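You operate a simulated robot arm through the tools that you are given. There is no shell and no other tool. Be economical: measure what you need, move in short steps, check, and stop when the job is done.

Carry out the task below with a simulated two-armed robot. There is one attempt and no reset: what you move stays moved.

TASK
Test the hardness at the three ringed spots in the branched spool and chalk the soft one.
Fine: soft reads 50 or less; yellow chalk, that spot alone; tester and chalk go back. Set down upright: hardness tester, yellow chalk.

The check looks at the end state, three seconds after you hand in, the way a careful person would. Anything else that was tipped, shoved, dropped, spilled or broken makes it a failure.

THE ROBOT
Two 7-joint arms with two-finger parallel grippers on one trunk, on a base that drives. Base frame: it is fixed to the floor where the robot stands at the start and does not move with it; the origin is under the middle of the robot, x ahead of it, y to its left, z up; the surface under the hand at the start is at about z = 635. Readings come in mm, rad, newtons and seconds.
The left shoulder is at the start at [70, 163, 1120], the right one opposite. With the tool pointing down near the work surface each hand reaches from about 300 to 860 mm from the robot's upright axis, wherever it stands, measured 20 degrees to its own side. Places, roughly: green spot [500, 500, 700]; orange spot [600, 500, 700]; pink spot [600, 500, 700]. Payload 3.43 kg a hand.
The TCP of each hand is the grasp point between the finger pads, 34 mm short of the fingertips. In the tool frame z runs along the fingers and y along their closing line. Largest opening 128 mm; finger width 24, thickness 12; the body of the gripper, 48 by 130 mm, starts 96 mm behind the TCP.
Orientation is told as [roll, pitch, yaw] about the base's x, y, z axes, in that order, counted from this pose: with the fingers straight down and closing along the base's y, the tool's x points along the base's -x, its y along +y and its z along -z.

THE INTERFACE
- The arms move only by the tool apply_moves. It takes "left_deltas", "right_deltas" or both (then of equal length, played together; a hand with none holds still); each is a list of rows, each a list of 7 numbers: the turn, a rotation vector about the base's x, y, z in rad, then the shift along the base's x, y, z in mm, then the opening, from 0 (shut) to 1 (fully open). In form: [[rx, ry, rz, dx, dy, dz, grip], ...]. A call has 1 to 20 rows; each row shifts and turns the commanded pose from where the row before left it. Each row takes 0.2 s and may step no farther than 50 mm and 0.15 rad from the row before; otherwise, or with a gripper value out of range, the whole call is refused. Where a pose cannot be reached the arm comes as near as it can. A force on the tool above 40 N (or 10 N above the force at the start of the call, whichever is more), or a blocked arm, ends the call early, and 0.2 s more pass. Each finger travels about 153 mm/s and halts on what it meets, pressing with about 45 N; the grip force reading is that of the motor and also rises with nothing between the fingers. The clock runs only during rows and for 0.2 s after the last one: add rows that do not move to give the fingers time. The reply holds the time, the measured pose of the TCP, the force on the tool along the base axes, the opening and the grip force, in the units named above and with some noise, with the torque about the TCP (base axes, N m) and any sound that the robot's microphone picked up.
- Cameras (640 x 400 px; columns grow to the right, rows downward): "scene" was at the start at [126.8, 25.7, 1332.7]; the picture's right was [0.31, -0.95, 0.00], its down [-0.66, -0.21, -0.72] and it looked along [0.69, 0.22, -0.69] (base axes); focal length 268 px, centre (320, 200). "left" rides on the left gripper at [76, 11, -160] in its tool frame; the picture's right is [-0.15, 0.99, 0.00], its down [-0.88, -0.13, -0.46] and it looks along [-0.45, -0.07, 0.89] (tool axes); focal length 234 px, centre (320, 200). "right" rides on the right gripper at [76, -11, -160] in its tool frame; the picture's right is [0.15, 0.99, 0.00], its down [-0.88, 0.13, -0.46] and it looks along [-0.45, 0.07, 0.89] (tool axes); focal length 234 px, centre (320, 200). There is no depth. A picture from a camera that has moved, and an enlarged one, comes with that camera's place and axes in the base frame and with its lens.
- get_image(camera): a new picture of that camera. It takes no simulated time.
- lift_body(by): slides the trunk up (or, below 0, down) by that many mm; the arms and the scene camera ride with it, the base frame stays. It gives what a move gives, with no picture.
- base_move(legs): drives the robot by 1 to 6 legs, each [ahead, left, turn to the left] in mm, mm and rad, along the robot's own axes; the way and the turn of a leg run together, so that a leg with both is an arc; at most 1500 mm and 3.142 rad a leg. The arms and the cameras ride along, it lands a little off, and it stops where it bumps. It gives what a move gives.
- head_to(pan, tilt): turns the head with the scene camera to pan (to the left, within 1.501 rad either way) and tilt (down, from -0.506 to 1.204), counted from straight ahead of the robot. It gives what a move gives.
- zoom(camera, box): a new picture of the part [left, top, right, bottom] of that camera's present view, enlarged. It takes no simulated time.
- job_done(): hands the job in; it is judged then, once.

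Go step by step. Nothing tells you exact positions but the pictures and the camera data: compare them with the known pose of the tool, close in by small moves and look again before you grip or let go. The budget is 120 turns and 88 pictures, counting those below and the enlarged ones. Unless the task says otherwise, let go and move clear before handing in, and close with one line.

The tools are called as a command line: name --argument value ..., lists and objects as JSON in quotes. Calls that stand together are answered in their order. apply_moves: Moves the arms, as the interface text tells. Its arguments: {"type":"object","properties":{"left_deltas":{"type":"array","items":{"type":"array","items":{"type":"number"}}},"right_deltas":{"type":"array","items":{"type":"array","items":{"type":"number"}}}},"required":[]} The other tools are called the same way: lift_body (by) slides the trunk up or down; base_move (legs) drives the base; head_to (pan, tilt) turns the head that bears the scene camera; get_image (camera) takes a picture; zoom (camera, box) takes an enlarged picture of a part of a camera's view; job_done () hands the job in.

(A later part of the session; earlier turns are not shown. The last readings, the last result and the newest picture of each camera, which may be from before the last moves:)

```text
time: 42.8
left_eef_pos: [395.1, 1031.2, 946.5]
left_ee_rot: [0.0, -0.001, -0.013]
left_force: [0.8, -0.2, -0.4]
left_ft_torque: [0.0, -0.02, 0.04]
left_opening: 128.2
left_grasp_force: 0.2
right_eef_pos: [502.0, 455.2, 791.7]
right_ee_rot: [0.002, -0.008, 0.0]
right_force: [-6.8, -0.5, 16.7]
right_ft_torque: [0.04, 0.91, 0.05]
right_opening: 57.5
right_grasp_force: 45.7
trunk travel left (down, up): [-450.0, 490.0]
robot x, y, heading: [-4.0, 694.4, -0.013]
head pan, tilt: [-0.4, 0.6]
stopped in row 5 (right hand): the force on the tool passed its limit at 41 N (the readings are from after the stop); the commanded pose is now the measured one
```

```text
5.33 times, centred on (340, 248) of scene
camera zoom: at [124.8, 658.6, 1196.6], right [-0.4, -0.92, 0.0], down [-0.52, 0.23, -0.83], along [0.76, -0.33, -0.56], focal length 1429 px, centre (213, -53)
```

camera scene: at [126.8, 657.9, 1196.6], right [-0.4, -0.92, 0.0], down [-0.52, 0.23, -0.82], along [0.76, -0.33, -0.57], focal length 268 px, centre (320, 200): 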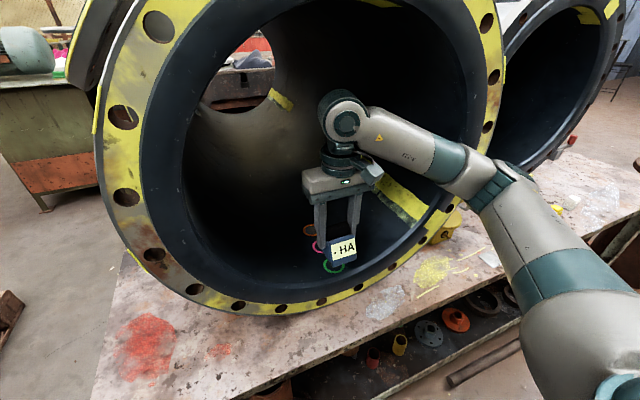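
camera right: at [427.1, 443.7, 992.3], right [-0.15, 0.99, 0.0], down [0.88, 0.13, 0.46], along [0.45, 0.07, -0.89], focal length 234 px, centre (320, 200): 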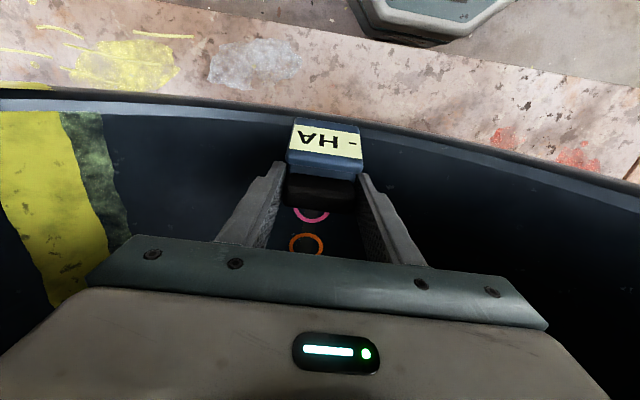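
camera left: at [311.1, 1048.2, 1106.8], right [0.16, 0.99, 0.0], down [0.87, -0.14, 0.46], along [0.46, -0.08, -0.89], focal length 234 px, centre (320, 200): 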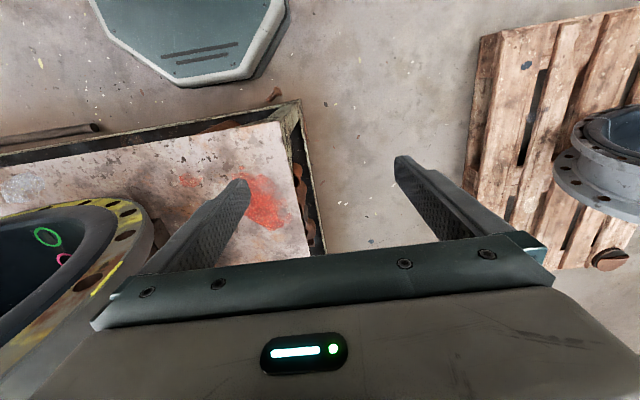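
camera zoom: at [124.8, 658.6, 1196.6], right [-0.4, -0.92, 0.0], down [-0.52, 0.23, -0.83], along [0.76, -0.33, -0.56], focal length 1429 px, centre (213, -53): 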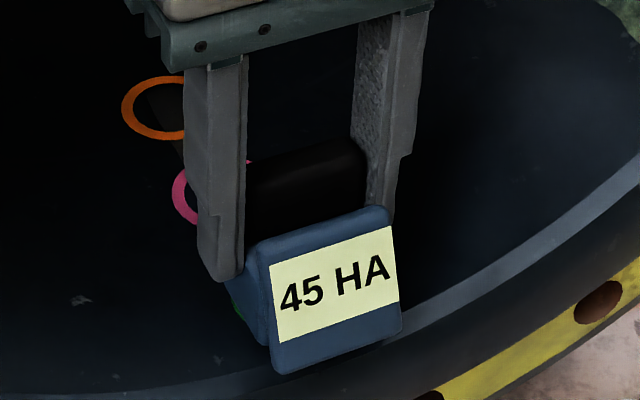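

Green reads 45 HA. I'll lift and move to pink, approaching in the same way.

apply_moves --right_deltas '[[0, 0, 0, 0, 0, 5, 0.4], [0, 0, 0, 0, 0, 15, 0.4], [0, 0, 0, 0, 0, 15, 0.4], [0, 0, 0, 22, 0, 0, 0.4], [0, 0, 0, 23, 0, 0, 0.4], [0, 0, 0, 23, 1, 0, 0.4], [0, 0, 0, 0, 0, -15, 0.4], [0, 0, 0, 0, 0, -10, 0.4], [0, 0, 0, 0, 0, 0, 0.4]]'

zoom --camera "scene" --box '[270, 190, 390, 285]'

```text
time: 44.8
left_eef_pos: [389.0, 1039.1, 948.0]
left_ee_rot: [-0.008, -0.008, -0.01]
left_force: [0.4, -0.7, 0.5]
left_ft_torque: [0.04, 0.0, 0.0]
left_opening: 128.0
left_grasp_force: 0.0
right_eef_pos: [567.2, 464.7, 808.1]
right_ee_rot: [-0.004, -0.015, 0.004]
right_force: [-0.7, -0.2, -3.0]
right_ft_torque: [-0.02, -0.01, 0.02]
right_opening: 57.6
right_grasp_force: 45.0
trunk travel left (down, up): [-450.0, 490.0]
robot x, y, heading: [0.9, 693.6, -0.011]
head pan, tilt: [-0.4, 0.6]
```

```text
4.21 times, centred on (330, 238) of scene
camera zoom: at [119.6, 667.2, 1198.0], right [-0.4, -0.92, 0.0], down [-0.51, 0.22, -0.83], along [0.76, -0.34, -0.56], focal length 1128 px, centre (278, 42)
```

zoom: 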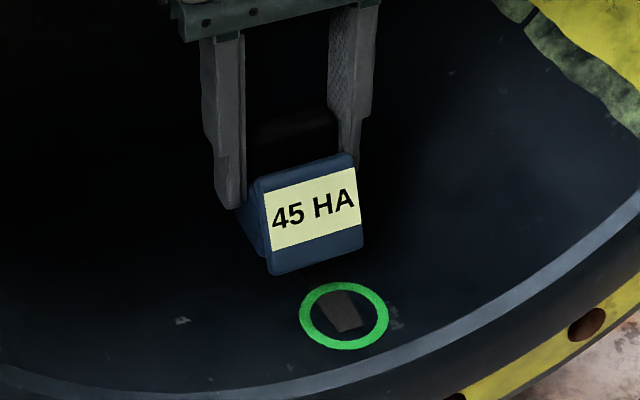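

The body leaned slightly, so the forearm is probably touching the flange. I'll look at the whole arm.

get_image --camera "scene"

get_image --camera "left"

```text
53 pictures are left
camera scene: at [119.6, 667.2, 1198.0], right [-0.4, -0.92, 0.0], down [-0.51, 0.22, -0.83], along [0.76, -0.34, -0.56], focal length 268 px, centre (320, 200)
```

scene: 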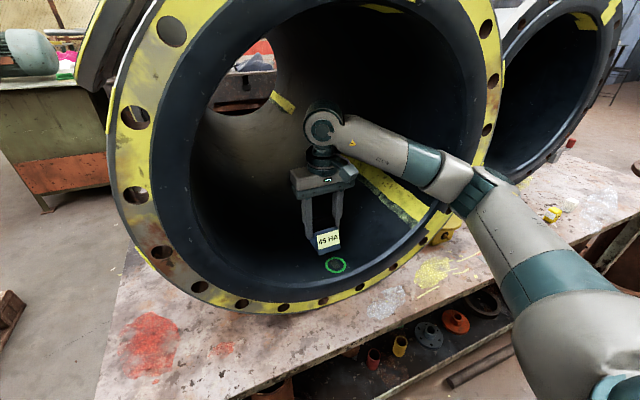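

```text
52 pictures are left
camera left: at [312.8, 1051.5, 1105.8], right [0.16, 0.99, -0.01], down [0.88, -0.14, 0.46], along [0.46, -0.08, -0.89], focal length 234 px, centre (320, 200)
```

left: 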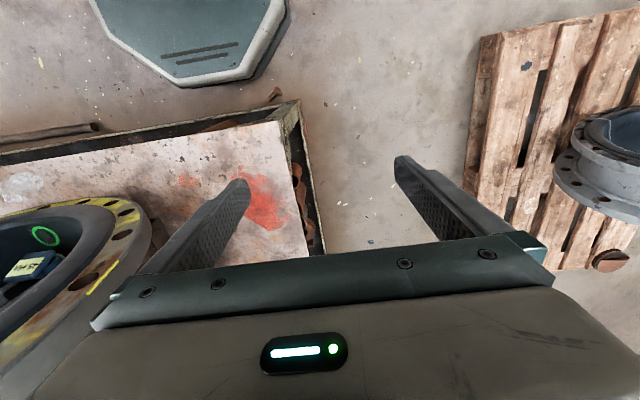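

The elbow is leaning on the right of the flange. I'll withdraw the hand, then stand further back and to the left so the arm enters straighter.

apply_moves --right_deltas '[[0, 0, 0, 0, 0, 15, 0.4], [0, 0, 0, -10, 0, 10, 0.4], [0, 0, 0, -25, 0, 0, 0.4], [0, 0, 0, -30, 0, 0, 0.4], [0, 0, 0, -30, 0, 0, 0.4], [0, 0, 0, -30, 0, 0, 0.4], [0, 0, 0, -30, 0, 0, 0.4], [0, 0, 0, -40, 0, 0, 0.4], [0, 0, 0, 0, 0, 0, 0.4]]'

base_move --legs '[[-130, 0, 0.013], [0, 110, 0]]'

get_image --camera "scene"

```text
time: 46.8
left_eef_pos: [396.4, 1029.9, 946.6]
left_ee_rot: [0.001, -0.001, -0.013]
left_force: [0.5, -0.1, -0.1]
left_ft_torque: [0.0, -0.05, 0.02]
left_opening: 128.1
left_grasp_force: 0.1
right_eef_pos: [375.5, 454.7, 824.4]
right_ee_rot: [0.004, -0.003, -0.002]
right_force: [-0.1, 0.6, -2.9]
right_ft_torque: [0.0, 0.0, -0.01]
right_opening: 57.3
right_grasp_force: 45.1
trunk travel left (down, up): [-450.0, 490.0]
robot x, y, heading: [1.7, 695.5, -0.016]
head pan, tilt: [-0.4, 0.6]
```

```text
time: 48.8
left_eef_pos: [261.8, 1146.4, 946.8]
left_ee_rot: [-0.001, 0.0, 0.0]
left_force: [0.6, -0.1, 0.5]
left_ft_torque: [-0.01, -0.04, 0.0]
left_opening: 128.0
left_grasp_force: 0.1
right_eef_pos: [249.9, 571.1, 825.2]
right_ee_rot: [0.001, -0.005, 0.013]
right_force: [0.1, 0.3, -3.2]
right_ft_torque: [-0.04, -0.05, -0.02]
right_opening: 57.5
right_grasp_force: 44.4
trunk travel left (down, up): [-450.0, 490.0]
robot x, y, heading: [-134.1, 802.2, 0.001]
head pan, tilt: [-0.4, 0.6]
```

```text
51 pictures are left
camera scene: at [-2.5, 770.0, 1196.6], right [-0.39, -0.92, 0.0], down [-0.52, 0.22, -0.83], along [0.76, -0.32, -0.56], focal length 268 px, centre (320, 200)
```

scene: 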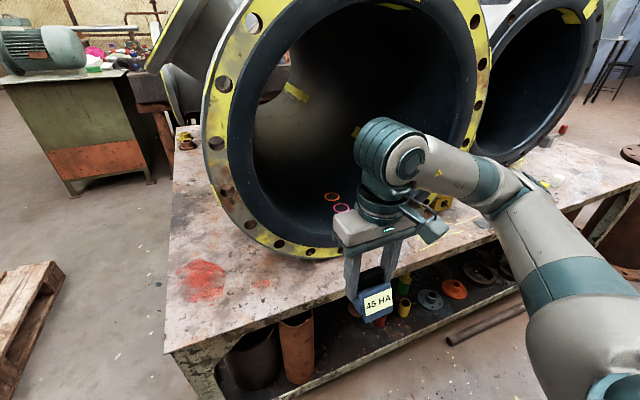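

Now standing at [-134, 802]. I'll bring the hand back to the bore centreline and in to pink, still high.

apply_moves --right_deltas '[[0, 0, -0.013, 30, -28, 0, 0.4], [0, 0, 0, 30, -29, 0, 0.4], [0, 0, 0, 30, -29, 0, 0.4], [0, 0, 0, 30, -29, 0, 0.4], [0, 0, 0, 30, 0, 0, 0.4], [0, 0, 0, 30, 0, 0, 0.4], [0, 0, 0, 30, 0, 0, 0.4], [0, 0, 0, 30, 0, 0, 0.4], [0, 0, 0, 30, 0, 0, 0.4], [0, 0, 0, 30, 0, 0, 0.4], [0, 0, 0, 20, 0, 0, 0.4], [0, 0, 0, 0, 0, 0, 0.4]]'

get_image --camera "scene"

get_image --camera "right"

```text
time: 51.4
left_eef_pos: [262.8, 1144.4, 946.8]
left_ee_rot: [-0.001, 0.001, -0.001]
left_force: [0.5, 0.8, -0.7]
left_ft_torque: [-0.02, -0.03, 0.02]
left_opening: 128.0
left_grasp_force: 0.1
right_eef_pos: [568.8, 454.1, 823.9]
right_ee_rot: [0.003, -0.005, -0.002]
right_force: [-0.3, 1.2, -2.5]
right_ft_torque: [-0.02, -0.04, 0.0]
right_opening: 57.4
right_grasp_force: 45.2
trunk travel left (down, up): [-450.0, 490.0]
robot x, y, heading: [-132.1, 803.6, 0.0]
head pan, tilt: [-0.4, 0.6]
```

```text
50 pictures are left
camera scene: at [-2.6, 768.7, 1196.6], right [-0.39, -0.92, 0.0], down [-0.52, 0.22, -0.82], along [0.76, -0.32, -0.57], focal length 268 px, centre (320, 200)
```

scene: 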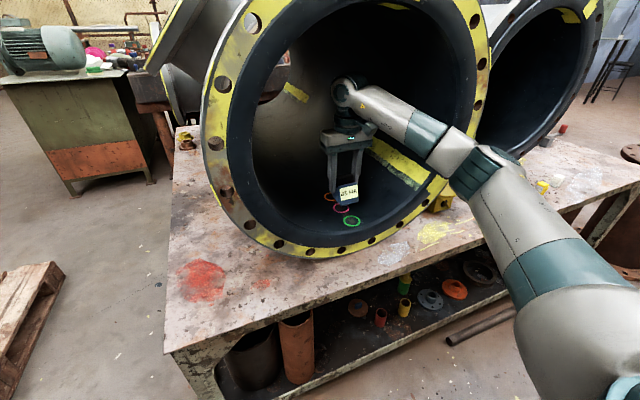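

```text
49 pictures are left
camera right: at [492.6, 442.8, 983.7], right [-0.15, 0.99, 0.0], down [0.88, 0.13, 0.46], along [0.45, 0.07, -0.89], focal length 234 px, centre (320, 200)
```

right: 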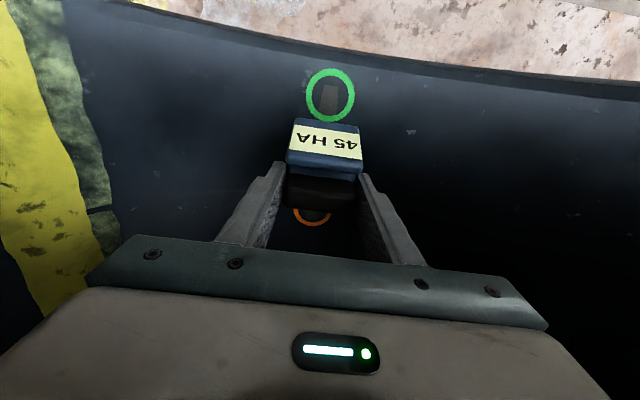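

No lean this time. I'll descend on pink, slowing near contact.

apply_moves --right_deltas '[[0, 0.005, 0, 1, 2, -13, 0.4], [0, 0, 0, 0, 0, -10, 0.4], [0, 0, 0, 0, 0, -3, 0.4], [0, 0, 0, 0, 0, -2, 0.4], [0, 0, 0, 0, 0, -2, 0.4], [0, 0, 0, 0, 0, -2, 0.4], [0, 0, 0, 0, 0, 0, 0.4]]'

```text
time: 53.0
left_eef_pos: [261.0, 1145.4, 947.9]
left_ee_rot: [0.0, -0.001, -0.002]
left_force: [0.1, -0.4, 0.1]
left_ft_torque: [-0.01, 0.0, 0.0]
left_opening: 128.1
left_grasp_force: 0.1
right_eef_pos: [570.7, 458.2, 793.9]
right_ee_rot: [0.0, 0.002, -0.001]
right_force: [0.0, 0.6, -3.2]
right_ft_torque: [0.03, -0.01, -0.02]
right_opening: 57.5
right_grasp_force: 44.9
trunk travel left (down, up): [-450.0, 490.0]
robot x, y, heading: [-131.9, 803.7, -0.004]
head pan, tilt: [-0.4, 0.6]
```

apply_moves --right_deltas '[[0, 0, 0, 0, 0, -1.5, 0.4], [0, 0, 0, 0, 0, -1.5, 0.4], [0, 0, 0, 0, 0, -1, 0.4], [0, 0, 0, 0, 0, -1, 0.4], [0, 0, 0, 0, 0, 0, 0.4]]'

zoom --camera "scene" --box '[310, 150, 390, 235]'

```text
time: 54.2
left_eef_pos: [260.4, 1145.2, 948.8]
left_ee_rot: [0.0, -0.002, -0.002]
left_force: [-0.7, 0.6, 0.4]
left_ft_torque: [0.01, 0.01, 0.0]
left_opening: 128.0
left_grasp_force: 0.1
right_eef_pos: [568.9, 457.1, 790.7]
right_ee_rot: [0.001, -0.006, -0.003]
right_force: [9.8, -6.2, 26.5]
right_ft_torque: [-0.49, -0.04, 0.19]
right_opening: 57.2
right_grasp_force: 44.8
trunk travel left (down, up): [-450.0, 490.0]
robot x, y, heading: [-131.9, 805.6, 0.001]
head pan, tilt: [-0.4, 0.6]
```

```text
4.71 times, centred on (350, 192) of scene
camera zoom: at [-4.5, 769.8, 1197.2], right [-0.39, -0.92, 0.0], down [-0.52, 0.22, -0.83], along [0.76, -0.32, -0.56], focal length 1261 px, centre (179, 235)
```

zoom: 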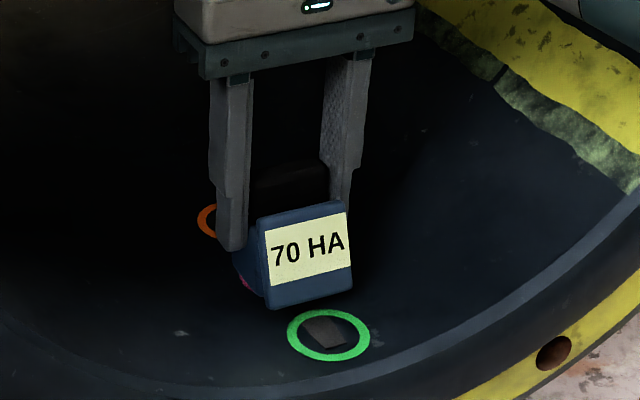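

Pink reads 70 HA. Next I'll lift and move to orange.

apply_moves --right_deltas '[[0, 0, 0, 0, 0, 5, 0.4], [0, 0, 0, 0, 0, 15, 0.4], [0, 0, 0, 0, 0, 10, 0.4], [0, 0, 0, 24, 0, 0, 0.4], [0, 0, 0, 24, 0, 0, 0.4], [0, 0, 0, 24, 0, 0, 0.4], [0, 0.005, 0, 0, -1, -15, 0.4], [0, 0, 0, 0, 0, -8, 0.4], [0, 0, 0, 0, 0, -3, 0.4], [0, 0, 0, 0, 0, 0, 0.4]]'

get_image --camera "scene"

```text
time: 56.4
left_eef_pos: [261.5, 1144.7, 947.4]
left_ee_rot: [0.001, 0.001, -0.002]
left_force: [-0.3, 0.2, 1.1]
left_ft_torque: [0.02, 0.01, 0.0]
left_opening: 128.0
left_grasp_force: 0.1
right_eef_pos: [642.1, 455.7, 791.4]
right_ee_rot: [0.002, 0.006, -0.002]
right_force: [0.8, -0.9, 0.0]
right_ft_torque: [0.0, -0.07, -0.01]
right_opening: 57.4
right_grasp_force: 44.8
trunk travel left (down, up): [-450.0, 490.0]
robot x, y, heading: [-132.8, 805.9, 0.002]
head pan, tilt: [-0.4, 0.6]
```

```text
47 pictures are left
camera scene: at [-2.5, 769.1, 1196.6], right [-0.39, -0.92, 0.0], down [-0.52, 0.22, -0.82], along [0.76, -0.32, -0.57], focal length 268 px, centre (320, 200)
```

scene: 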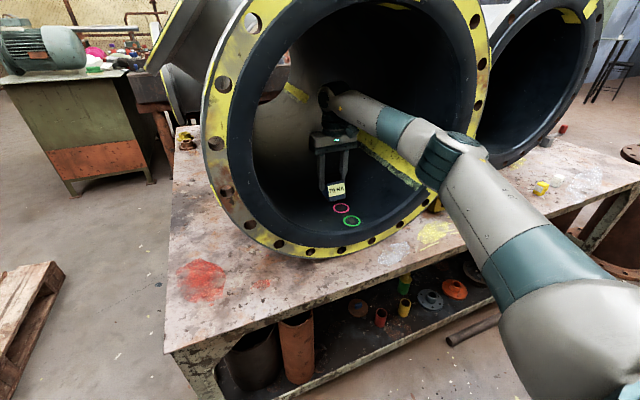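

Nearly touching orange, so I'll press the last few mm.

apply_moves --right_deltas '[[0, 0, 0, 0, 0, -1, 0.4], [0, 0, 0, 0, 0, -1, 0.4], [0, 0, 0, 0, 0, -1, 0.4], [0, 0, 0, 0, 0, 0, 0.4]]'

zoom --camera "scene" --box '[310, 160, 370, 230]'

```text
time: 57.4
left_eef_pos: [260.8, 1145.2, 948.7]
left_ee_rot: [-0.002, -0.003, 0.0]
left_force: [-0.1, -0.9, 0.5]
left_ft_torque: [0.01, 0.04, 0.0]
left_opening: 128.0
left_grasp_force: 0.0
right_eef_pos: [641.8, 456.1, 792.0]
right_ee_rot: [0.002, 0.001, -0.001]
right_force: [7.4, -3.4, 17.4]
right_ft_torque: [-0.32, -0.57, 0.05]
right_opening: 57.5
right_grasp_force: 45.2
trunk travel left (down, up): [-450.0, 490.0]
robot x, y, heading: [-132.1, 803.1, -0.001]
head pan, tilt: [-0.4, 0.6]
```

```text
5.71 times, centred on (340, 195) of scene
camera zoom: at [-4.0, 769.6, 1197.0], right [-0.39, -0.92, 0.0], down [-0.52, 0.22, -0.83], along [0.76, -0.32, -0.56], focal length 1531 px, centre (206, 229)
```

zoom: 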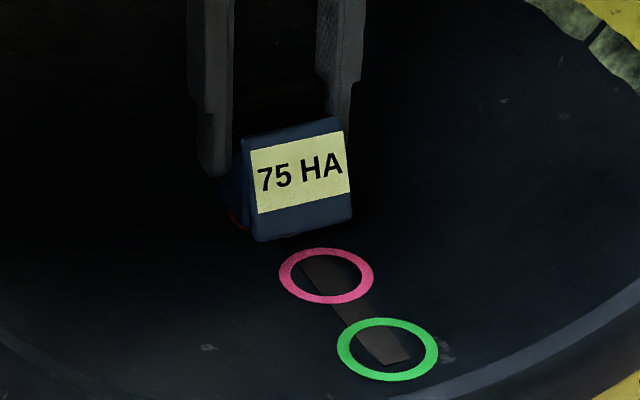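

Orange reads 75 HA, so green (45) is the only soft spot. I'll withdraw and drive back to the starting place to return the tester.

apply_moves --right_deltas '[[0, 0, 0, 0, 0, 10, 0.4], [0, 0, 0, 0, 0, 15, 0.4], [0, 0, 0, 0, 0, 10, 0.4], [0, 0, 0, -30, 0, 0, 0.4], [0, 0, 0, -30, 0, 0, 0.4], [0, 0, 0, -30, 0, 0, 0.4], [0, 0, 0, -30, 0, 0, 0.4], [0, 0, 0, -30, 0, 0, 0.4], [0, 0, 0, -30, 0, 0, 0.4], [0, 0, 0, -30, 0, 0, 0.4], [0, 0, 0, -30, 0, 0, 0.4], [0, 0, 0, -30, 0, 0, 0.4], [0, 0, 0, -30, 0, 0, 0.4], [0, 0, 0, -30, 0, 0, 0.4], [0, 0, 0, 0, 0, 30, 0.4], [0, 0, 0, 0, 0, 0, 0.4]]'

base_move --legs '[[0, -803, 0], [132, 0, 0]]'

lift_body --by 150

head_to --pan -0.3 --tilt 0.8

get_image --camera "scene"

```text
time: 60.8
left_eef_pos: [261.5, 1145.0, 947.0]
left_ee_rot: [0.003, 0.0, 0.0]
left_force: [1.0, 0.6, 0.5]
left_ft_torque: [0.02, -0.01, -0.02]
left_opening: 128.1
left_grasp_force: 0.0
right_eef_pos: [313.4, 456.6, 853.8]
right_ee_rot: [0.003, 0.005, -0.003]
right_force: [0.7, 0.0, -2.7]
right_ft_torque: [0.02, -0.04, -0.03]
right_opening: 57.7
right_grasp_force: 45.5
trunk travel left (down, up): [-450.0, 490.0]
robot x, y, heading: [-127.3, 800.9, -0.0]
head pan, tilt: [-0.4, 0.6]
```

```text
time: 66.0
left_eef_pos: [393.3, 344.0, 947.6]
left_ee_rot: [0.002, 0.002, 0.003]
left_force: [0.6, 0.1, -0.8]
left_ft_torque: [-0.01, 0.04, 0.01]
left_opening: 127.9
left_grasp_force: 0.0
right_eef_pos: [446.3, -344.7, 853.1]
right_ee_rot: [0.001, 0.007, 0.001]
right_force: [-0.5, 0.2, -3.8]
right_ft_torque: [-0.01, 0.01, 0.0]
right_opening: 57.4
right_grasp_force: 44.9
trunk travel left (down, up): [-450.0, 490.0]
robot x, y, heading: [-2.9, -1.9, 0.006]
head pan, tilt: [-0.4, 0.6]
```

```text
time: 67.8
left_eef_pos: [393.0, 343.7, 1097.7]
left_ee_rot: [0.0, 0.0, 0.004]
left_force: [0.9, -0.1, -0.1]
left_ft_torque: [-0.01, 0.02, -0.04]
left_opening: 127.9
left_grasp_force: 0.0
right_eef_pos: [445.1, -345.1, 1003.2]
right_ee_rot: [0.002, 0.006, 0.002]
right_force: [-0.3, -0.2, -3.3]
right_ft_torque: [0.02, -0.05, -0.02]
right_opening: 57.6
right_grasp_force: 44.9
trunk travel left (down, up): [-600.0, 340.0]
robot x, y, heading: [0.2, 0.8, 0.001]
head pan, tilt: [-0.4, 0.6]
```

```text
time: 68.5
left_eef_pos: [391.9, 344.3, 1096.3]
left_ee_rot: [-0.001, 0.0, 0.003]
left_force: [0.0, -0.5, 0.0]
left_ft_torque: [-0.01, 0.03, -0.01]
left_opening: 128.1
left_grasp_force: 0.0
right_eef_pos: [444.9, -343.7, 1004.0]
right_ee_rot: [0.001, 0.005, 0.003]
right_force: [-0.4, 0.3, -3.1]
right_ft_torque: [-0.05, -0.03, 0.02]
right_opening: 57.5
right_grasp_force: 45.3
trunk travel left (down, up): [-600.0, 340.0]
robot x, y, heading: [-1.9, 1.6, 0.0]
head pan, tilt: [-0.3, 0.799]
```

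```text
45 pictures are left
camera scene: at [124.7, -22.6, 1329.8], right [-0.29, -0.96, 0.0], down [-0.68, 0.21, -0.7], along [0.67, -0.21, -0.72], focal length 268 px, centre (320, 200)
```

scene: 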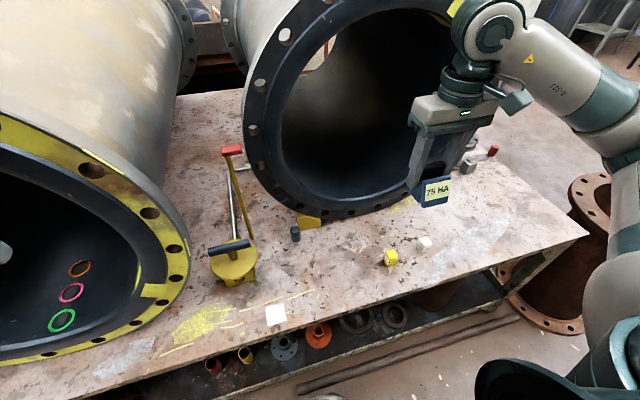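

Back at the start with nothing disturbed. I'll move over the tester's original place while turning back to yaw -π.

apply_moves --right_deltas '[[0, -0.005, -0.14, 0, 8, -10, 0.4], [0, 0, -0.15, 0, 8, -10, 0.4], [0, 0, -0.15, 0, 8, -10, 0.4], [0, 0, -0.15, 0, 8, -10, 0.4], [0, 0, -0.15, 0, 8, -10, 0.4], [0, 0, -0.15, 0, 8, -10, 0.4], [0, 0, -0.15, 0, 8, -10, 0.4], [0, 0, -0.15, 0, 8, -10, 0.4], [0, 0, -0.15, 0, 8, -10, 0.4], [0, 0, -0.15, 0, 8, -10, 0.4], [0, 0, -0.15, 2, 8, 0, 0.4], [0, 0, -0.15, 2, 8, 0, 0.4], [0, 0, -0.15, 2, 8, 0, 0.4], [0, 0, -0.15, 2, 8, 0, 0.4], [0, 0, -0.15, 2, 8, 0, 0.4], [0, 0, -0.15, 2, 8, 0, 0.4], [0, 0, -0.15, 2, 8, 0, 0.4], [0, 0, -0.15, 2, 8, 0, 0.4], [0, 0, -0.15, 2, 8, 0, 0.4], [0, 0, -0.15, 2, 7, 0, 0.4]]'

```text
time: 72.7
left_eef_pos: [391.4, 344.1, 1096.9]
left_ee_rot: [-0.001, 0.0, 0.004]
left_force: [0.3, -1.1, 0.3]
left_ft_torque: [0.03, -0.02, 0.03]
left_opening: 128.1
left_grasp_force: 0.1
right_eef_pos: [466.1, -184.2, 902.3]
right_ee_rot: [0.001, -0.002, -2.988]
right_force: [0.0, -0.5, -4.0]
right_ft_torque: [0.01, 0.07, -0.02]
right_opening: 57.6
right_grasp_force: 44.9
trunk travel left (down, up): [-600.0, 340.0]
robot x, y, heading: [-1.2, 3.9, 0.007]
head pan, tilt: [-0.3, 0.799]
```

Completing the turn and descending to just above the bench.

apply_moves --right_deltas '[[0, 0, -0.15, 3, -1, 0, 0.4], [0, 0, 0, 0, 0, -40, 0.4], [0, 0, 0, 0, 0, -40, 0.4], [0, 0, 0, 0, 0, -40, 0.4], [0, 0, 0, 0, 0, -30, 0.4], [0, 0, 0, 0, 0, -20, 0.4], [0, 0, 0, 0, 0, -15, 0.4], [0, 0, 0, 0, 0, 0, 0.4]]'

apply_moves --right_deltas '[[0, 0, 0, 0, 0, -3, 0.4], [0, 0, 0, 0, 0, -2, 0.4], [0, 0, 0, 0, 0, -2, 0.4], [0, 0, 0, 0, 0, -1, 0.4], [0, 0, 0, 0, 0, 0, 0.4]]'

```text
time: 74.5
left_eef_pos: [391.7, 344.4, 1097.5]
left_ee_rot: [0.0, 0.001, 0.003]
left_force: [-1.0, 0.0, -0.4]
left_ft_torque: [0.02, -0.01, -0.01]
left_opening: 127.9
left_grasp_force: 0.0
right_eef_pos: [469.0, -186.2, 717.2]
right_ee_rot: [-0.001, 0.001, -3.137]
right_force: [0.9, 0.7, -2.3]
right_ft_torque: [-0.05, 0.05, 0.03]
right_opening: 57.5
right_grasp_force: 44.8
trunk travel left (down, up): [-600.0, 340.0]
robot x, y, heading: [0.0, -0.6, 0.001]
head pan, tilt: [-0.3, 0.799]
```

```text
time: 75.7
left_eef_pos: [392.5, 343.8, 1097.4]
left_ee_rot: [-0.001, 0.0, 0.003]
left_force: [-0.7, 0.7, -0.6]
left_ft_torque: [0.0, -0.02, 0.0]
left_opening: 128.0
left_grasp_force: 0.1
right_eef_pos: [468.9, -185.5, 710.9]
right_ee_rot: [0.002, -0.001, -3.135]
right_force: [0.3, 1.2, -2.2]
right_ft_torque: [-0.02, 0.04, 0.0]
right_opening: 57.6
right_grasp_force: 45.0
trunk travel left (down, up): [-600.0, 340.0]
robot x, y, heading: [0.2, 0.3, 0.006]
head pan, tilt: [-0.3, 0.799]
```

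apply_moves --right_deltas '[[0, 0, 0, 0, 0, -1.5, 0.4], [0, 0, 0, 0, 0, -1.5, 0.4], [0, 0, 0, 0, 0, -1, 0.4], [0, 0, 0, 0, 0, 0, 0.4]]'

zoom --camera "scene" --box '[280, 200, 400, 290]'

```text
time: 76.7
left_eef_pos: [391.5, 343.6, 1097.0]
left_ee_rot: [0.0, 0.002, 0.003]
left_force: [0.1, 0.3, 0.4]
left_ft_torque: [0.01, 0.04, 0.01]
left_opening: 127.8
left_grasp_force: 0.1
right_eef_pos: [469.0, -186.2, 706.5]
right_ee_rot: [0.001, 0.001, -3.137]
right_force: [-0.2, 0.2, -3.7]
right_ft_torque: [-0.02, 0.02, 0.0]
right_opening: 57.5
right_grasp_force: 45.0
trunk travel left (down, up): [-600.0, 340.0]
robot x, y, heading: [1.4, 1.1, 0.002]
head pan, tilt: [-0.3, 0.799]
```

```text
4.44 times, centred on (340, 245) of scene
camera zoom: at [124.8, -22.5, 1329.7], right [-0.29, -0.96, 0.0], down [-0.69, 0.21, -0.7], along [0.67, -0.21, -0.72], focal length 1191 px, centre (231, 0)
```

zoom: 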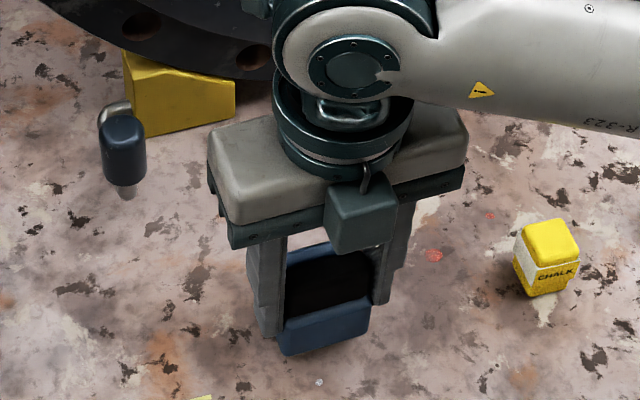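

Not yet bearing weight, so I'll continue by 1 mm steps.

apply_moves --right_deltas '[[0, 0, 0, 0, 0, -1, 0.4], [0, 0, 0, 0, 0, -1, 0.4], [0, 0, 0, 0, 0, 0, 0.4]]'

```text
time: 77.5
left_eef_pos: [391.6, 344.3, 1097.6]
left_ee_rot: [0.001, -0.002, 0.001]
left_force: [0.1, 0.7, -0.4]
left_ft_torque: [0.02, 0.02, 0.03]
left_opening: 128.0
left_grasp_force: 0.0
right_eef_pos: [469.0, -185.4, 705.3]
right_ee_rot: [0.002, 0.001, -3.137]
right_force: [0.1, -3.3, 13.4]
right_ft_torque: [-0.1, 0.08, 0.01]
right_opening: 57.5
right_grasp_force: 44.7
trunk travel left (down, up): [-600.0, 340.0]
robot x, y, heading: [-2.0, -0.2, 0.004]
head pan, tilt: [-0.3, 0.799]
```

Contact. I'll open gradually and rise.

apply_moves --right_deltas '[[0, 0, 0, 0, 0, 0.5, 0.5], [0, 0, 0, 0, 0, 0, 0.7], [0, 0, 0, 0, 0, 0, 1], [0, 0, 0, 0, 0, 0, 1], [0, 0, 0, 0, 0, 20, 1], [0, 0, 0, 0, 0, 40, 1], [0, 0, 0, 0, 0, 45, 1], [0, 0, 0, 0, 0, 45, 1], [0, 0, 0, 0, 0, 0, 1]]'

zoom --camera "scene" --box '[300, 210, 460, 290]'

zoom --camera "right" --box '[260, 60, 500, 210]'

```text
time: 79.5
left_eef_pos: [391.1, 343.6, 1097.1]
left_ee_rot: [-0.001, 0.001, 0.0]
left_force: [-0.1, -0.4, -0.2]
left_ft_torque: [0.02, 0.0, 0.01]
left_opening: 128.1
left_grasp_force: 0.0
right_eef_pos: [468.8, -186.4, 854.5]
right_ee_rot: [0.002, 0.0, -3.137]
right_force: [0.0, -0.2, 0.0]
right_ft_torque: [0.0, 0.01, 0.01]
right_opening: 128.2
right_grasp_force: 0.1
trunk travel left (down, up): [-600.0, 340.0]
robot x, y, heading: [-2.5, 1.4, 0.003]
head pan, tilt: [-0.3, 0.799]
```

```text
4.00 times, centred on (380, 250) of scene
camera zoom: at [124.7, -22.8, 1329.7], right [-0.29, -0.96, 0.0], down [-0.69, 0.21, -0.7], along [0.67, -0.21, -0.72], focal length 1072 px, centre (80, 0)
```

zoom: 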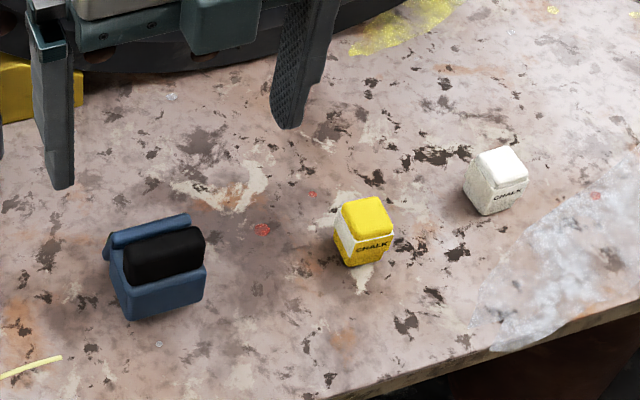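

```text
2.67 times, centred on (380, 135) of right
camera zoom: at [544.8, -174.5, 1014.8], right [0.15, -0.99, 0.0], down [-0.88, -0.13, 0.46], along [-0.45, -0.07, -0.89], focal length 624 px, centre (160, 373)
```

zoom: 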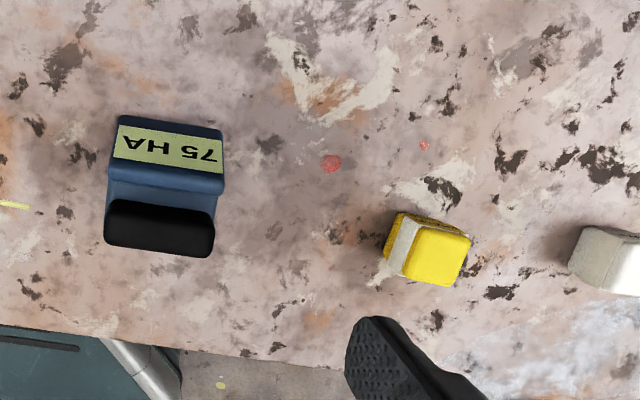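

The tester is back upright in its place. The yellow chalk top is near [472,-344,674], so I'll move over it while turning the hand back to yaw≈0.

apply_moves --right_deltas '[[0, 0, 0.15, 0, -8, 0, 1], [0, 0, 0.15, 0, -8, 0, 1], [0, 0, 0.15, 0, -8, 0, 1], [0, 0, 0.15, 0, -8, 0, 1], [0, 0, 0.15, 0, -8, 0, 1], [0, 0, 0.15, 0, -8, 0, 1], [0, 0, 0.15, 0, -8, 0, 1], [0, 0, 0.15, 0, -8, 0, 1], [0, 0, 0.15, 0, -8, 0, 1], [0, 0, 0.15, 0, -8, 0, 1], [0, 0, 0.15, 0, -8, 0, 1], [0, 0, 0.15, 0, -8, 0, 1], [0, 0, 0.15, 0, -8, 0, 1], [0, 0, 0.15, 0, -8, 0, 1], [0, 0, 0.15, 0, -8, 0, 1], [0, 0, 0.15, 0, -8, 0, 1], [0, 0, 0.15, 0, -8, 0, 1], [0, 0, 0.15, 1, -8, 0, 1], [0, 0, 0.15, 1, -7, 0, 1], [0, 0, 0.15, 1, -7, 0, 1]]'

apply_moves --right_deltas '[[0, 0, 0.087, 0, 0, -30, 0.7], [0, 0, 0, 0, 0, -40, 0.7], [0, 0, 0, 0, 0, 0, 0.7]]'

get_image --camera "right"

zoom --camera "scene" --box '[330, 190, 450, 280]'

```text
time: 83.7
left_eef_pos: [391.4, 343.9, 1096.6]
left_ee_rot: [0.0, 0.001, 0.001]
left_force: [0.2, 0.1, -1.2]
left_ft_torque: [0.01, 0.01, 0.0]
left_opening: 128.0
left_grasp_force: 0.0
right_eef_pos: [471.6, -343.8, 854.0]
right_ee_rot: [0.002, 0.002, -0.136]
right_force: [-0.4, -0.4, -0.1]
right_ft_torque: [0.02, 0.01, -0.01]
right_opening: 128.2
right_grasp_force: 0.0
trunk travel left (down, up): [-600.0, 340.0]
robot x, y, heading: [-0.9, -0.2, -0.001]
head pan, tilt: [-0.3, 0.799]
```

```text
time: 84.5
left_eef_pos: [391.0, 344.5, 1097.3]
left_ee_rot: [0.0, -0.001, 0.003]
left_force: [-0.4, -0.8, -0.3]
left_ft_torque: [-0.02, -0.04, -0.03]
left_opening: 128.0
left_grasp_force: 0.0
right_eef_pos: [470.6, -345.6, 785.8]
right_ee_rot: [0.002, -0.001, -0.051]
right_force: [-0.6, 0.9, 0.5]
right_ft_torque: [-0.02, -0.02, 0.01]
right_opening: 89.6
right_grasp_force: 0.0
trunk travel left (down, up): [-600.0, 340.0]
robot x, y, heading: [-3.6, 5.2, 0.007]
head pan, tilt: [-0.3, 0.799]
```

```text
41 pictures are left
camera right: at [395.0, -352.4, 945.6], right [-0.1, 1.0, 0.0], down [0.89, 0.08, 0.46], along [0.45, 0.05, -0.89], focal length 234 px, centre (320, 200)
```

right: 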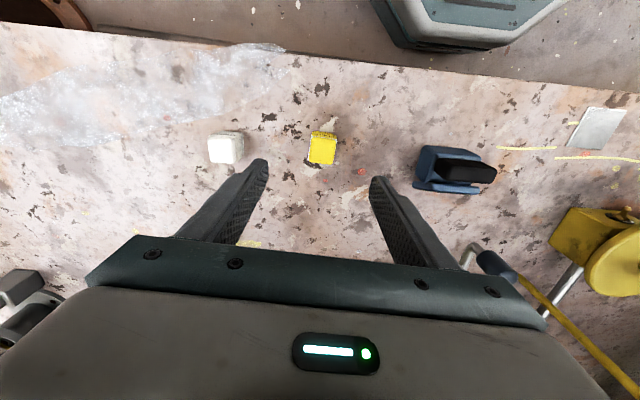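

```text
4.44 times, centred on (390, 235) of scene
camera zoom: at [124.3, -22.1, 1329.8], right [-0.29, -0.96, 0.0], down [-0.69, 0.21, -0.7], along [0.67, -0.21, -0.72], focal length 1191 px, centre (9, 44)
```

zoom: 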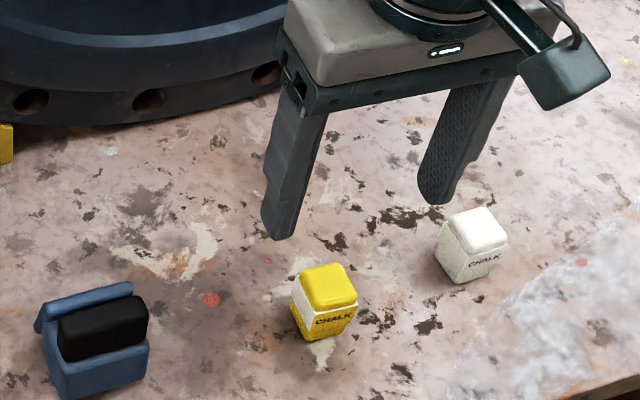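

The chalk centre is about [467,-343]. I'll adjust and lower to a closer look.

apply_moves --right_deltas '[[0, 0, 0, -3, 2, -40, 0.6], [0, 0, 0, 0, 0, -20, 0.6], [0, 0, 0, 0, 0, 0, 0.6]]'

zoom --camera "right" --box '[220, 100, 420, 225]'

zoom --camera "scene" --box '[345, 210, 441, 275]'

```text
time: 85.3
left_eef_pos: [392.8, 344.1, 1098.0]
left_ee_rot: [-0.001, 0.0, 0.003]
left_force: [0.2, 0.1, 0.0]
left_ft_torque: [0.01, 0.02, 0.0]
left_opening: 128.0
left_grasp_force: 0.0
right_eef_pos: [467.9, -342.1, 723.3]
right_ee_rot: [0.002, -0.001, -0.049]
right_force: [-0.3, -0.4, 0.3]
right_ft_torque: [0.0, 0.03, 0.01]
right_opening: 76.9
right_grasp_force: 0.0
trunk travel left (down, up): [-600.0, 340.0]
robot x, y, heading: [-2.8, 1.8, 0.005]
head pan, tilt: [-0.3, 0.799]
```

```text
3.20 times, centred on (320, 162) of right
camera zoom: at [392.1, -350.6, 885.1], right [-0.1, 1.0, 0.0], down [0.89, 0.08, 0.46], along [0.45, 0.05, -0.89], focal length 749 px, centre (320, 320)
```

zoom: 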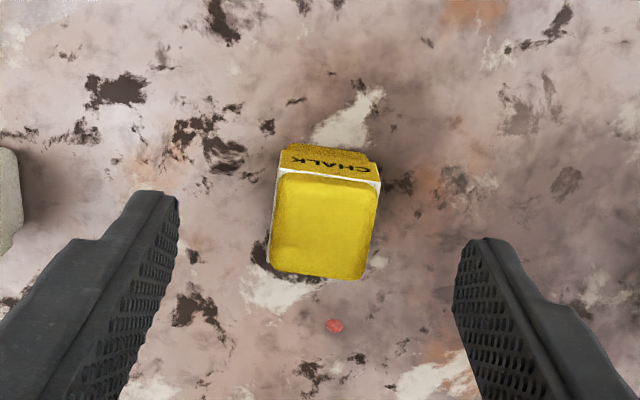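

```text
6.15 times, centred on (393, 242) of scene
camera zoom: at [124.5, -22.4, 1329.8], right [-0.29, -0.96, 0.0], down [-0.69, 0.21, -0.7], along [0.67, -0.21, -0.72], focal length 1649 px, centre (-129, -62)
```

zoom: 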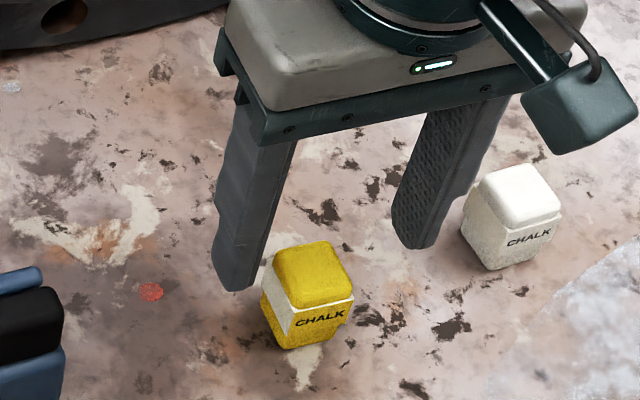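

Centred. I'll descend to TCP 684, grip the upper part of the chalk, and lift.

apply_moves --right_deltas '[[0, 0, -0.025, 0, 1, -20, 0.6], [0, 0, 0, 0, 0, -15, 0.6], [0, 0, 0, 0, 0, -4, 0.6], [0, 0, 0, 0, 0, 0, 0.45], [0, 0, 0, 0, 0, 0, 0.3], [0, 0, 0, 0, 0, 0, 0.15], [0, 0, 0, 0, 0, 0, 0.15], [0, 0, 0, 0, 0, 0, 0.15]]'

zoom --camera "scene" --box '[345, 210, 441, 275]'

```text
time: 87.1
left_eef_pos: [391.9, 344.1, 1097.4]
left_ee_rot: [0.0, 0.0, 0.004]
left_force: [-0.5, -0.6, 0.7]
left_ft_torque: [-0.03, 0.02, -0.01]
left_opening: 128.0
left_grasp_force: 0.1
right_eef_pos: [467.8, -341.0, 685.5]
right_ee_rot: [0.002, 0.0, -0.077]
right_force: [1.1, -0.1, -0.4]
right_ft_torque: [0.05, -0.01, -0.01]
right_opening: 27.8
right_grasp_force: 45.0
trunk travel left (down, up): [-600.0, 340.0]
robot x, y, heading: [0.7, 3.2, 0.001]
head pan, tilt: [-0.3, 0.799]
```

```text
6.15 times, centred on (393, 242) of scene
camera zoom: at [124.6, -22.5, 1329.7], right [-0.29, -0.96, 0.0], down [-0.69, 0.21, -0.7], along [0.67, -0.21, -0.72], focal length 1649 px, centre (-129, -62)
```

zoom: 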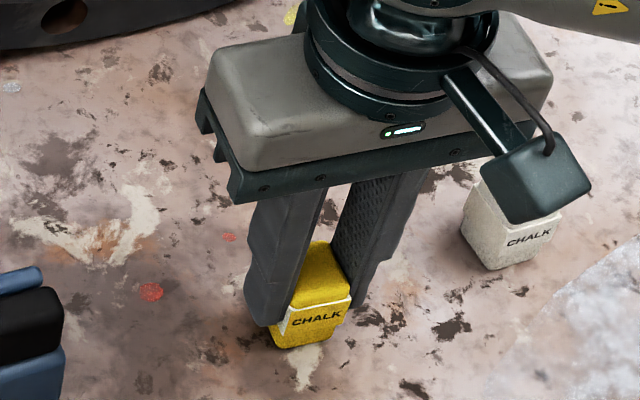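

Gripped at 27.8 mm, with home at TCP [467.8,-341,685.5] and yaw -0.077. I'll lift it straight up, draw back, and drive to the same standpoint before the bore.

apply_moves --right_deltas '[[0, 0, 0, 0, 0, 15, 0.15], [0, 0, 0, 0, 0, 40, 0.15], [0, 0, 0, 0, 0, 45, 0.15], [0, 0, 0, 0, 0, 45, 0.15], [0, 0, 0.077, -5, 0, 45, 0.15], [0, 0, 0, -5, 0, 45, 0.15], [0, 0, 0, -5, 0, 45, 0.15], [0, 0, 0, -5, 0, 35, 0.15], [0, 0, 0, 0, 0, 0, 0.15]]'

base_move --legs '[[-132, 0, 0], [0, 803, 0]]'

lift_body --by -150

head_to --pan -0.4 --tilt 0.6

get_image --camera "scene"

```text
time: 89.1
left_eef_pos: [391.8, 343.2, 1097.0]
left_ee_rot: [-0.001, 0.0, 0.002]
left_force: [-0.8, -0.3, 0.3]
left_ft_torque: [0.03, 0.04, -0.01]
left_opening: 127.9
left_grasp_force: 0.0
right_eef_pos: [447.5, -340.3, 1000.5]
right_ee_rot: [0.003, 0.003, 0.0]
right_force: [-0.2, -0.4, 0.2]
right_ft_torque: [0.0, -0.03, 0.03]
right_opening: 27.8
right_grasp_force: 44.9
trunk travel left (down, up): [-600.0, 340.0]
robot x, y, heading: [1.2, 4.9, 0.003]
head pan, tilt: [-0.3, 0.799]
```

```text
time: 94.3
left_eef_pos: [257.4, 1152.4, 1096.5]
left_ee_rot: [0.0, 0.001, 0.004]
left_force: [-0.5, 0.2, 0.6]
left_ft_torque: [-0.04, 0.03, 0.02]
left_opening: 128.1
left_grasp_force: 0.1
right_eef_pos: [315.5, 467.0, 1000.7]
right_ee_rot: [0.001, 0.001, 0.002]
right_force: [0.5, -0.1, 0.0]
right_ft_torque: [0.02, 0.01, -0.01]
right_opening: 27.8
right_grasp_force: 45.6
trunk travel left (down, up): [-600.0, 340.0]
robot x, y, heading: [-133.5, 804.0, 0.003]
head pan, tilt: [-0.3, 0.799]
```

```text
time: 96.1
left_eef_pos: [256.7, 1152.4, 946.6]
left_ee_rot: [-0.001, -0.001, 0.007]
left_force: [-0.8, -0.3, 0.6]
left_ft_torque: [-0.04, 0.03, -0.03]
left_opening: 128.1
left_grasp_force: 0.1
right_eef_pos: [316.1, 468.2, 850.6]
right_ee_rot: [0.002, 0.0, 0.003]
right_force: [-0.4, 0.6, -0.8]
right_ft_torque: [-0.02, 0.0, 0.02]
right_opening: 27.8
right_grasp_force: 45.4
trunk travel left (down, up): [-450.0, 490.0]
robot x, y, heading: [-134.4, 806.7, 0.007]
head pan, tilt: [-0.3, 0.799]
```

```text
time: 96.8
left_eef_pos: [255.6, 1152.7, 947.4]
left_ee_rot: [0.0, 0.0, 0.003]
left_force: [-0.3, 0.1, -0.4]
left_ft_torque: [0.0, 0.01, -0.01]
left_opening: 127.9
left_grasp_force: 0.0
right_eef_pos: [315.4, 466.8, 850.0]
right_ee_rot: [0.002, -0.001, 0.003]
right_force: [0.2, 0.3, -0.8]
right_ft_torque: [0.0, -0.03, -0.01]
right_opening: 28.0
right_grasp_force: 45.1
trunk travel left (down, up): [-450.0, 490.0]
robot x, y, heading: [-134.5, 811.7, 0.011]
head pan, tilt: [-0.4, 0.6]
```

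```text
36 pictures are left
camera scene: at [-4.5, 774.4, 1196.6], right [-0.38, -0.92, 0.0], down [-0.52, 0.22, -0.82], along [0.76, -0.32, -0.57], focal length 268 px, centre (320, 200)
```

scene: 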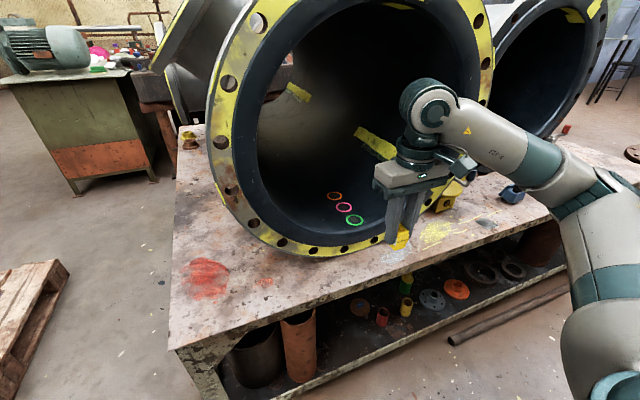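

The chalk is held well. I'll move above the green spot.

apply_moves --right_deltas '[[0, 0, 0, 25, -11, -10, 0.15], [0, 0, 0, 30, 0, -10, 0.15], [0, 0, 0, 30, 0, -10, 0.15], [0, 0, 0, 30, 0, 0, 0.15], [0, 0, 0, 30, 0, 0, 0.15], [0, 0, 0, 30, 0, 0, 0.15], [0, 0, 0, 13, 0, -20, 0.15], [0, 0, 0, 0, 0, 0, 0.15]]'

get_image --camera "right"

zoom --camera "scene" --box '[310, 160, 400, 240]'

```text
time: 98.6
left_eef_pos: [255.7, 1152.0, 947.2]
left_ee_rot: [0.0, 0.0, 0.004]
left_force: [-0.5, -0.3, 0.2]
left_ft_torque: [0.0, 0.04, 0.0]
left_opening: 128.3
left_grasp_force: 0.0
right_eef_pos: [503.9, 456.3, 801.3]
right_ee_rot: [0.001, -0.001, 0.003]
right_force: [-0.2, -1.1, -1.2]
right_ft_torque: [0.0, 0.0, 0.01]
right_opening: 28.0
right_grasp_force: 44.6
trunk travel left (down, up): [-450.0, 490.0]
robot x, y, heading: [-137.4, 805.9, 0.007]
head pan, tilt: [-0.4, 0.6]
```

```text
35 pictures are left
camera right: at [428.1, 445.2, 960.4], right [-0.15, 0.99, 0.0], down [0.88, 0.13, 0.46], along [0.45, 0.07, -0.89], focal length 234 px, centre (320, 200)
```

right: 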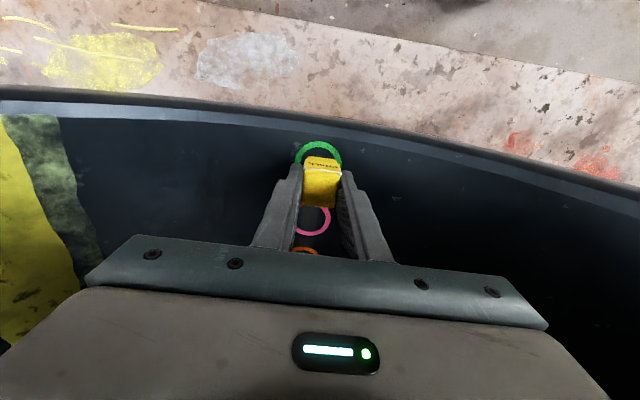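

```text
5.00 times, centred on (355, 200) of scene
camera zoom: at [-4.7, 774.6, 1196.7], right [-0.38, -0.92, 0.0], down [-0.52, 0.22, -0.83], along [0.76, -0.32, -0.56], focal length 1340 px, centre (145, 200)
```

zoom: 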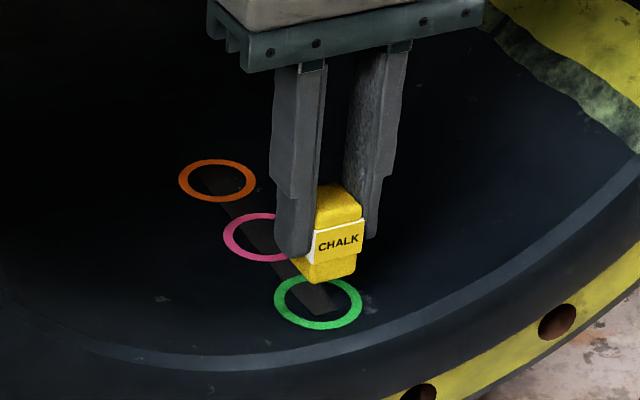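

Aligned over green. I'll descend to contact.

apply_moves --right_deltas '[[0, 0, 0, 0, 0, -12, 0.15], [0, 0, 0, 0, 0, -10, 0.15], [0, 0, 0, 0, 0, -2, 0.15], [0, 0, 0, 0, 0, -2, 0.15], [0, 0, 0, 0, 0, 0, 0.15]]'

zoom --camera "scene" --box '[310, 160, 400, 240]'

```text
time: 99.8
left_eef_pos: [257.3, 1151.4, 946.6]
left_ee_rot: [0.0, 0.0, 0.004]
left_force: [0.5, 0.1, -0.3]
left_ft_torque: [0.02, 0.02, -0.03]
left_opening: 127.9
left_grasp_force: 0.2
right_eef_pos: [503.8, 457.0, 773.8]
right_ee_rot: [0.002, -0.001, 0.003]
right_force: [-0.6, -0.7, -1.1]
right_ft_torque: [0.03, 0.05, 0.0]
right_opening: 27.9
right_grasp_force: 44.4
trunk travel left (down, up): [-450.0, 490.0]
robot x, y, heading: [-131.1, 804.7, 0.004]
head pan, tilt: [-0.4, 0.6]
```

```text
5.00 times, centred on (355, 200) of scene
camera zoom: at [-4.4, 774.3, 1196.6], right [-0.38, -0.92, 0.0], down [-0.52, 0.22, -0.82], along [0.76, -0.32, -0.57], focal length 1340 px, centre (145, 200)
```

zoom: 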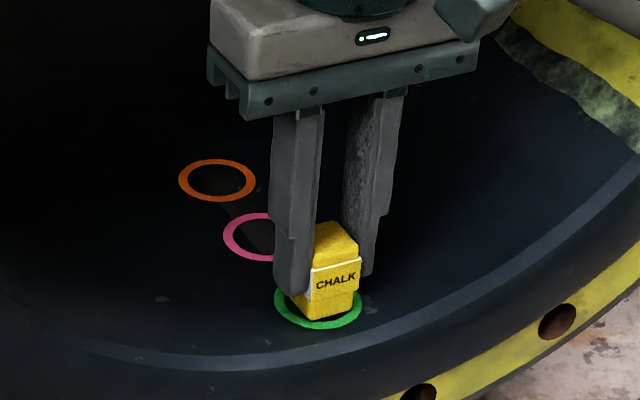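

Chalk is inside the ring. I'll press lightly and then rub a few mm.

apply_moves --right_deltas '[[0, 0, 0, 0, 0, -1, 0.15], [0, 0, 0, 0, 0, -1, 0.15], [0, 0, 0, 0, 0, -1, 0.15], [0, 0, 0, 0, 0, 0, 0.15]]'

```text
time: 100.8
left_eef_pos: [257.0, 1151.4, 947.2]
left_ee_rot: [0.0, -0.001, 0.006]
left_force: [-0.2, -0.5, -0.1]
left_ft_torque: [-0.02, 0.03, -0.01]
left_opening: 128.2
left_grasp_force: 0.0
right_eef_pos: [503.5, 456.8, 772.4]
right_ee_rot: [0.002, 0.0, 0.003]
right_force: [-0.1, -0.1, -1.5]
right_ft_torque: [0.0, -0.01, 0.0]
right_opening: 27.8
right_grasp_force: 45.1
trunk travel left (down, up): [-450.0, 490.0]
robot x, y, heading: [-136.0, 809.7, 0.005]
head pan, tilt: [-0.4, 0.6]
```

apply_moves --right_deltas '[[0, 0, 0, 0, 0, -1, 0.15], [0, 0, 0, 0, 0, -1, 0.15], [0, 0, 0, 0, 0, 0, 0.15]]'

```text
time: 101.6
left_eef_pos: [258.0, 1152.3, 947.3]
left_ee_rot: [0.0, -0.001, 0.005]
left_force: [-0.2, 0.3, -0.1]
left_ft_torque: [0.0, -0.03, -0.01]
left_opening: 127.9
left_grasp_force: 0.2
right_eef_pos: [502.5, 457.3, 770.1]
right_ee_rot: [0.002, -0.001, 0.003]
right_force: [1.7, -2.5, 11.8]
right_ft_torque: [-0.17, 0.03, 0.02]
right_opening: 28.0
right_grasp_force: 45.6
trunk travel left (down, up): [-450.0, 490.0]
robot x, y, heading: [-133.8, 808.5, 0.006]
head pan, tilt: [-0.4, 0.6]
```

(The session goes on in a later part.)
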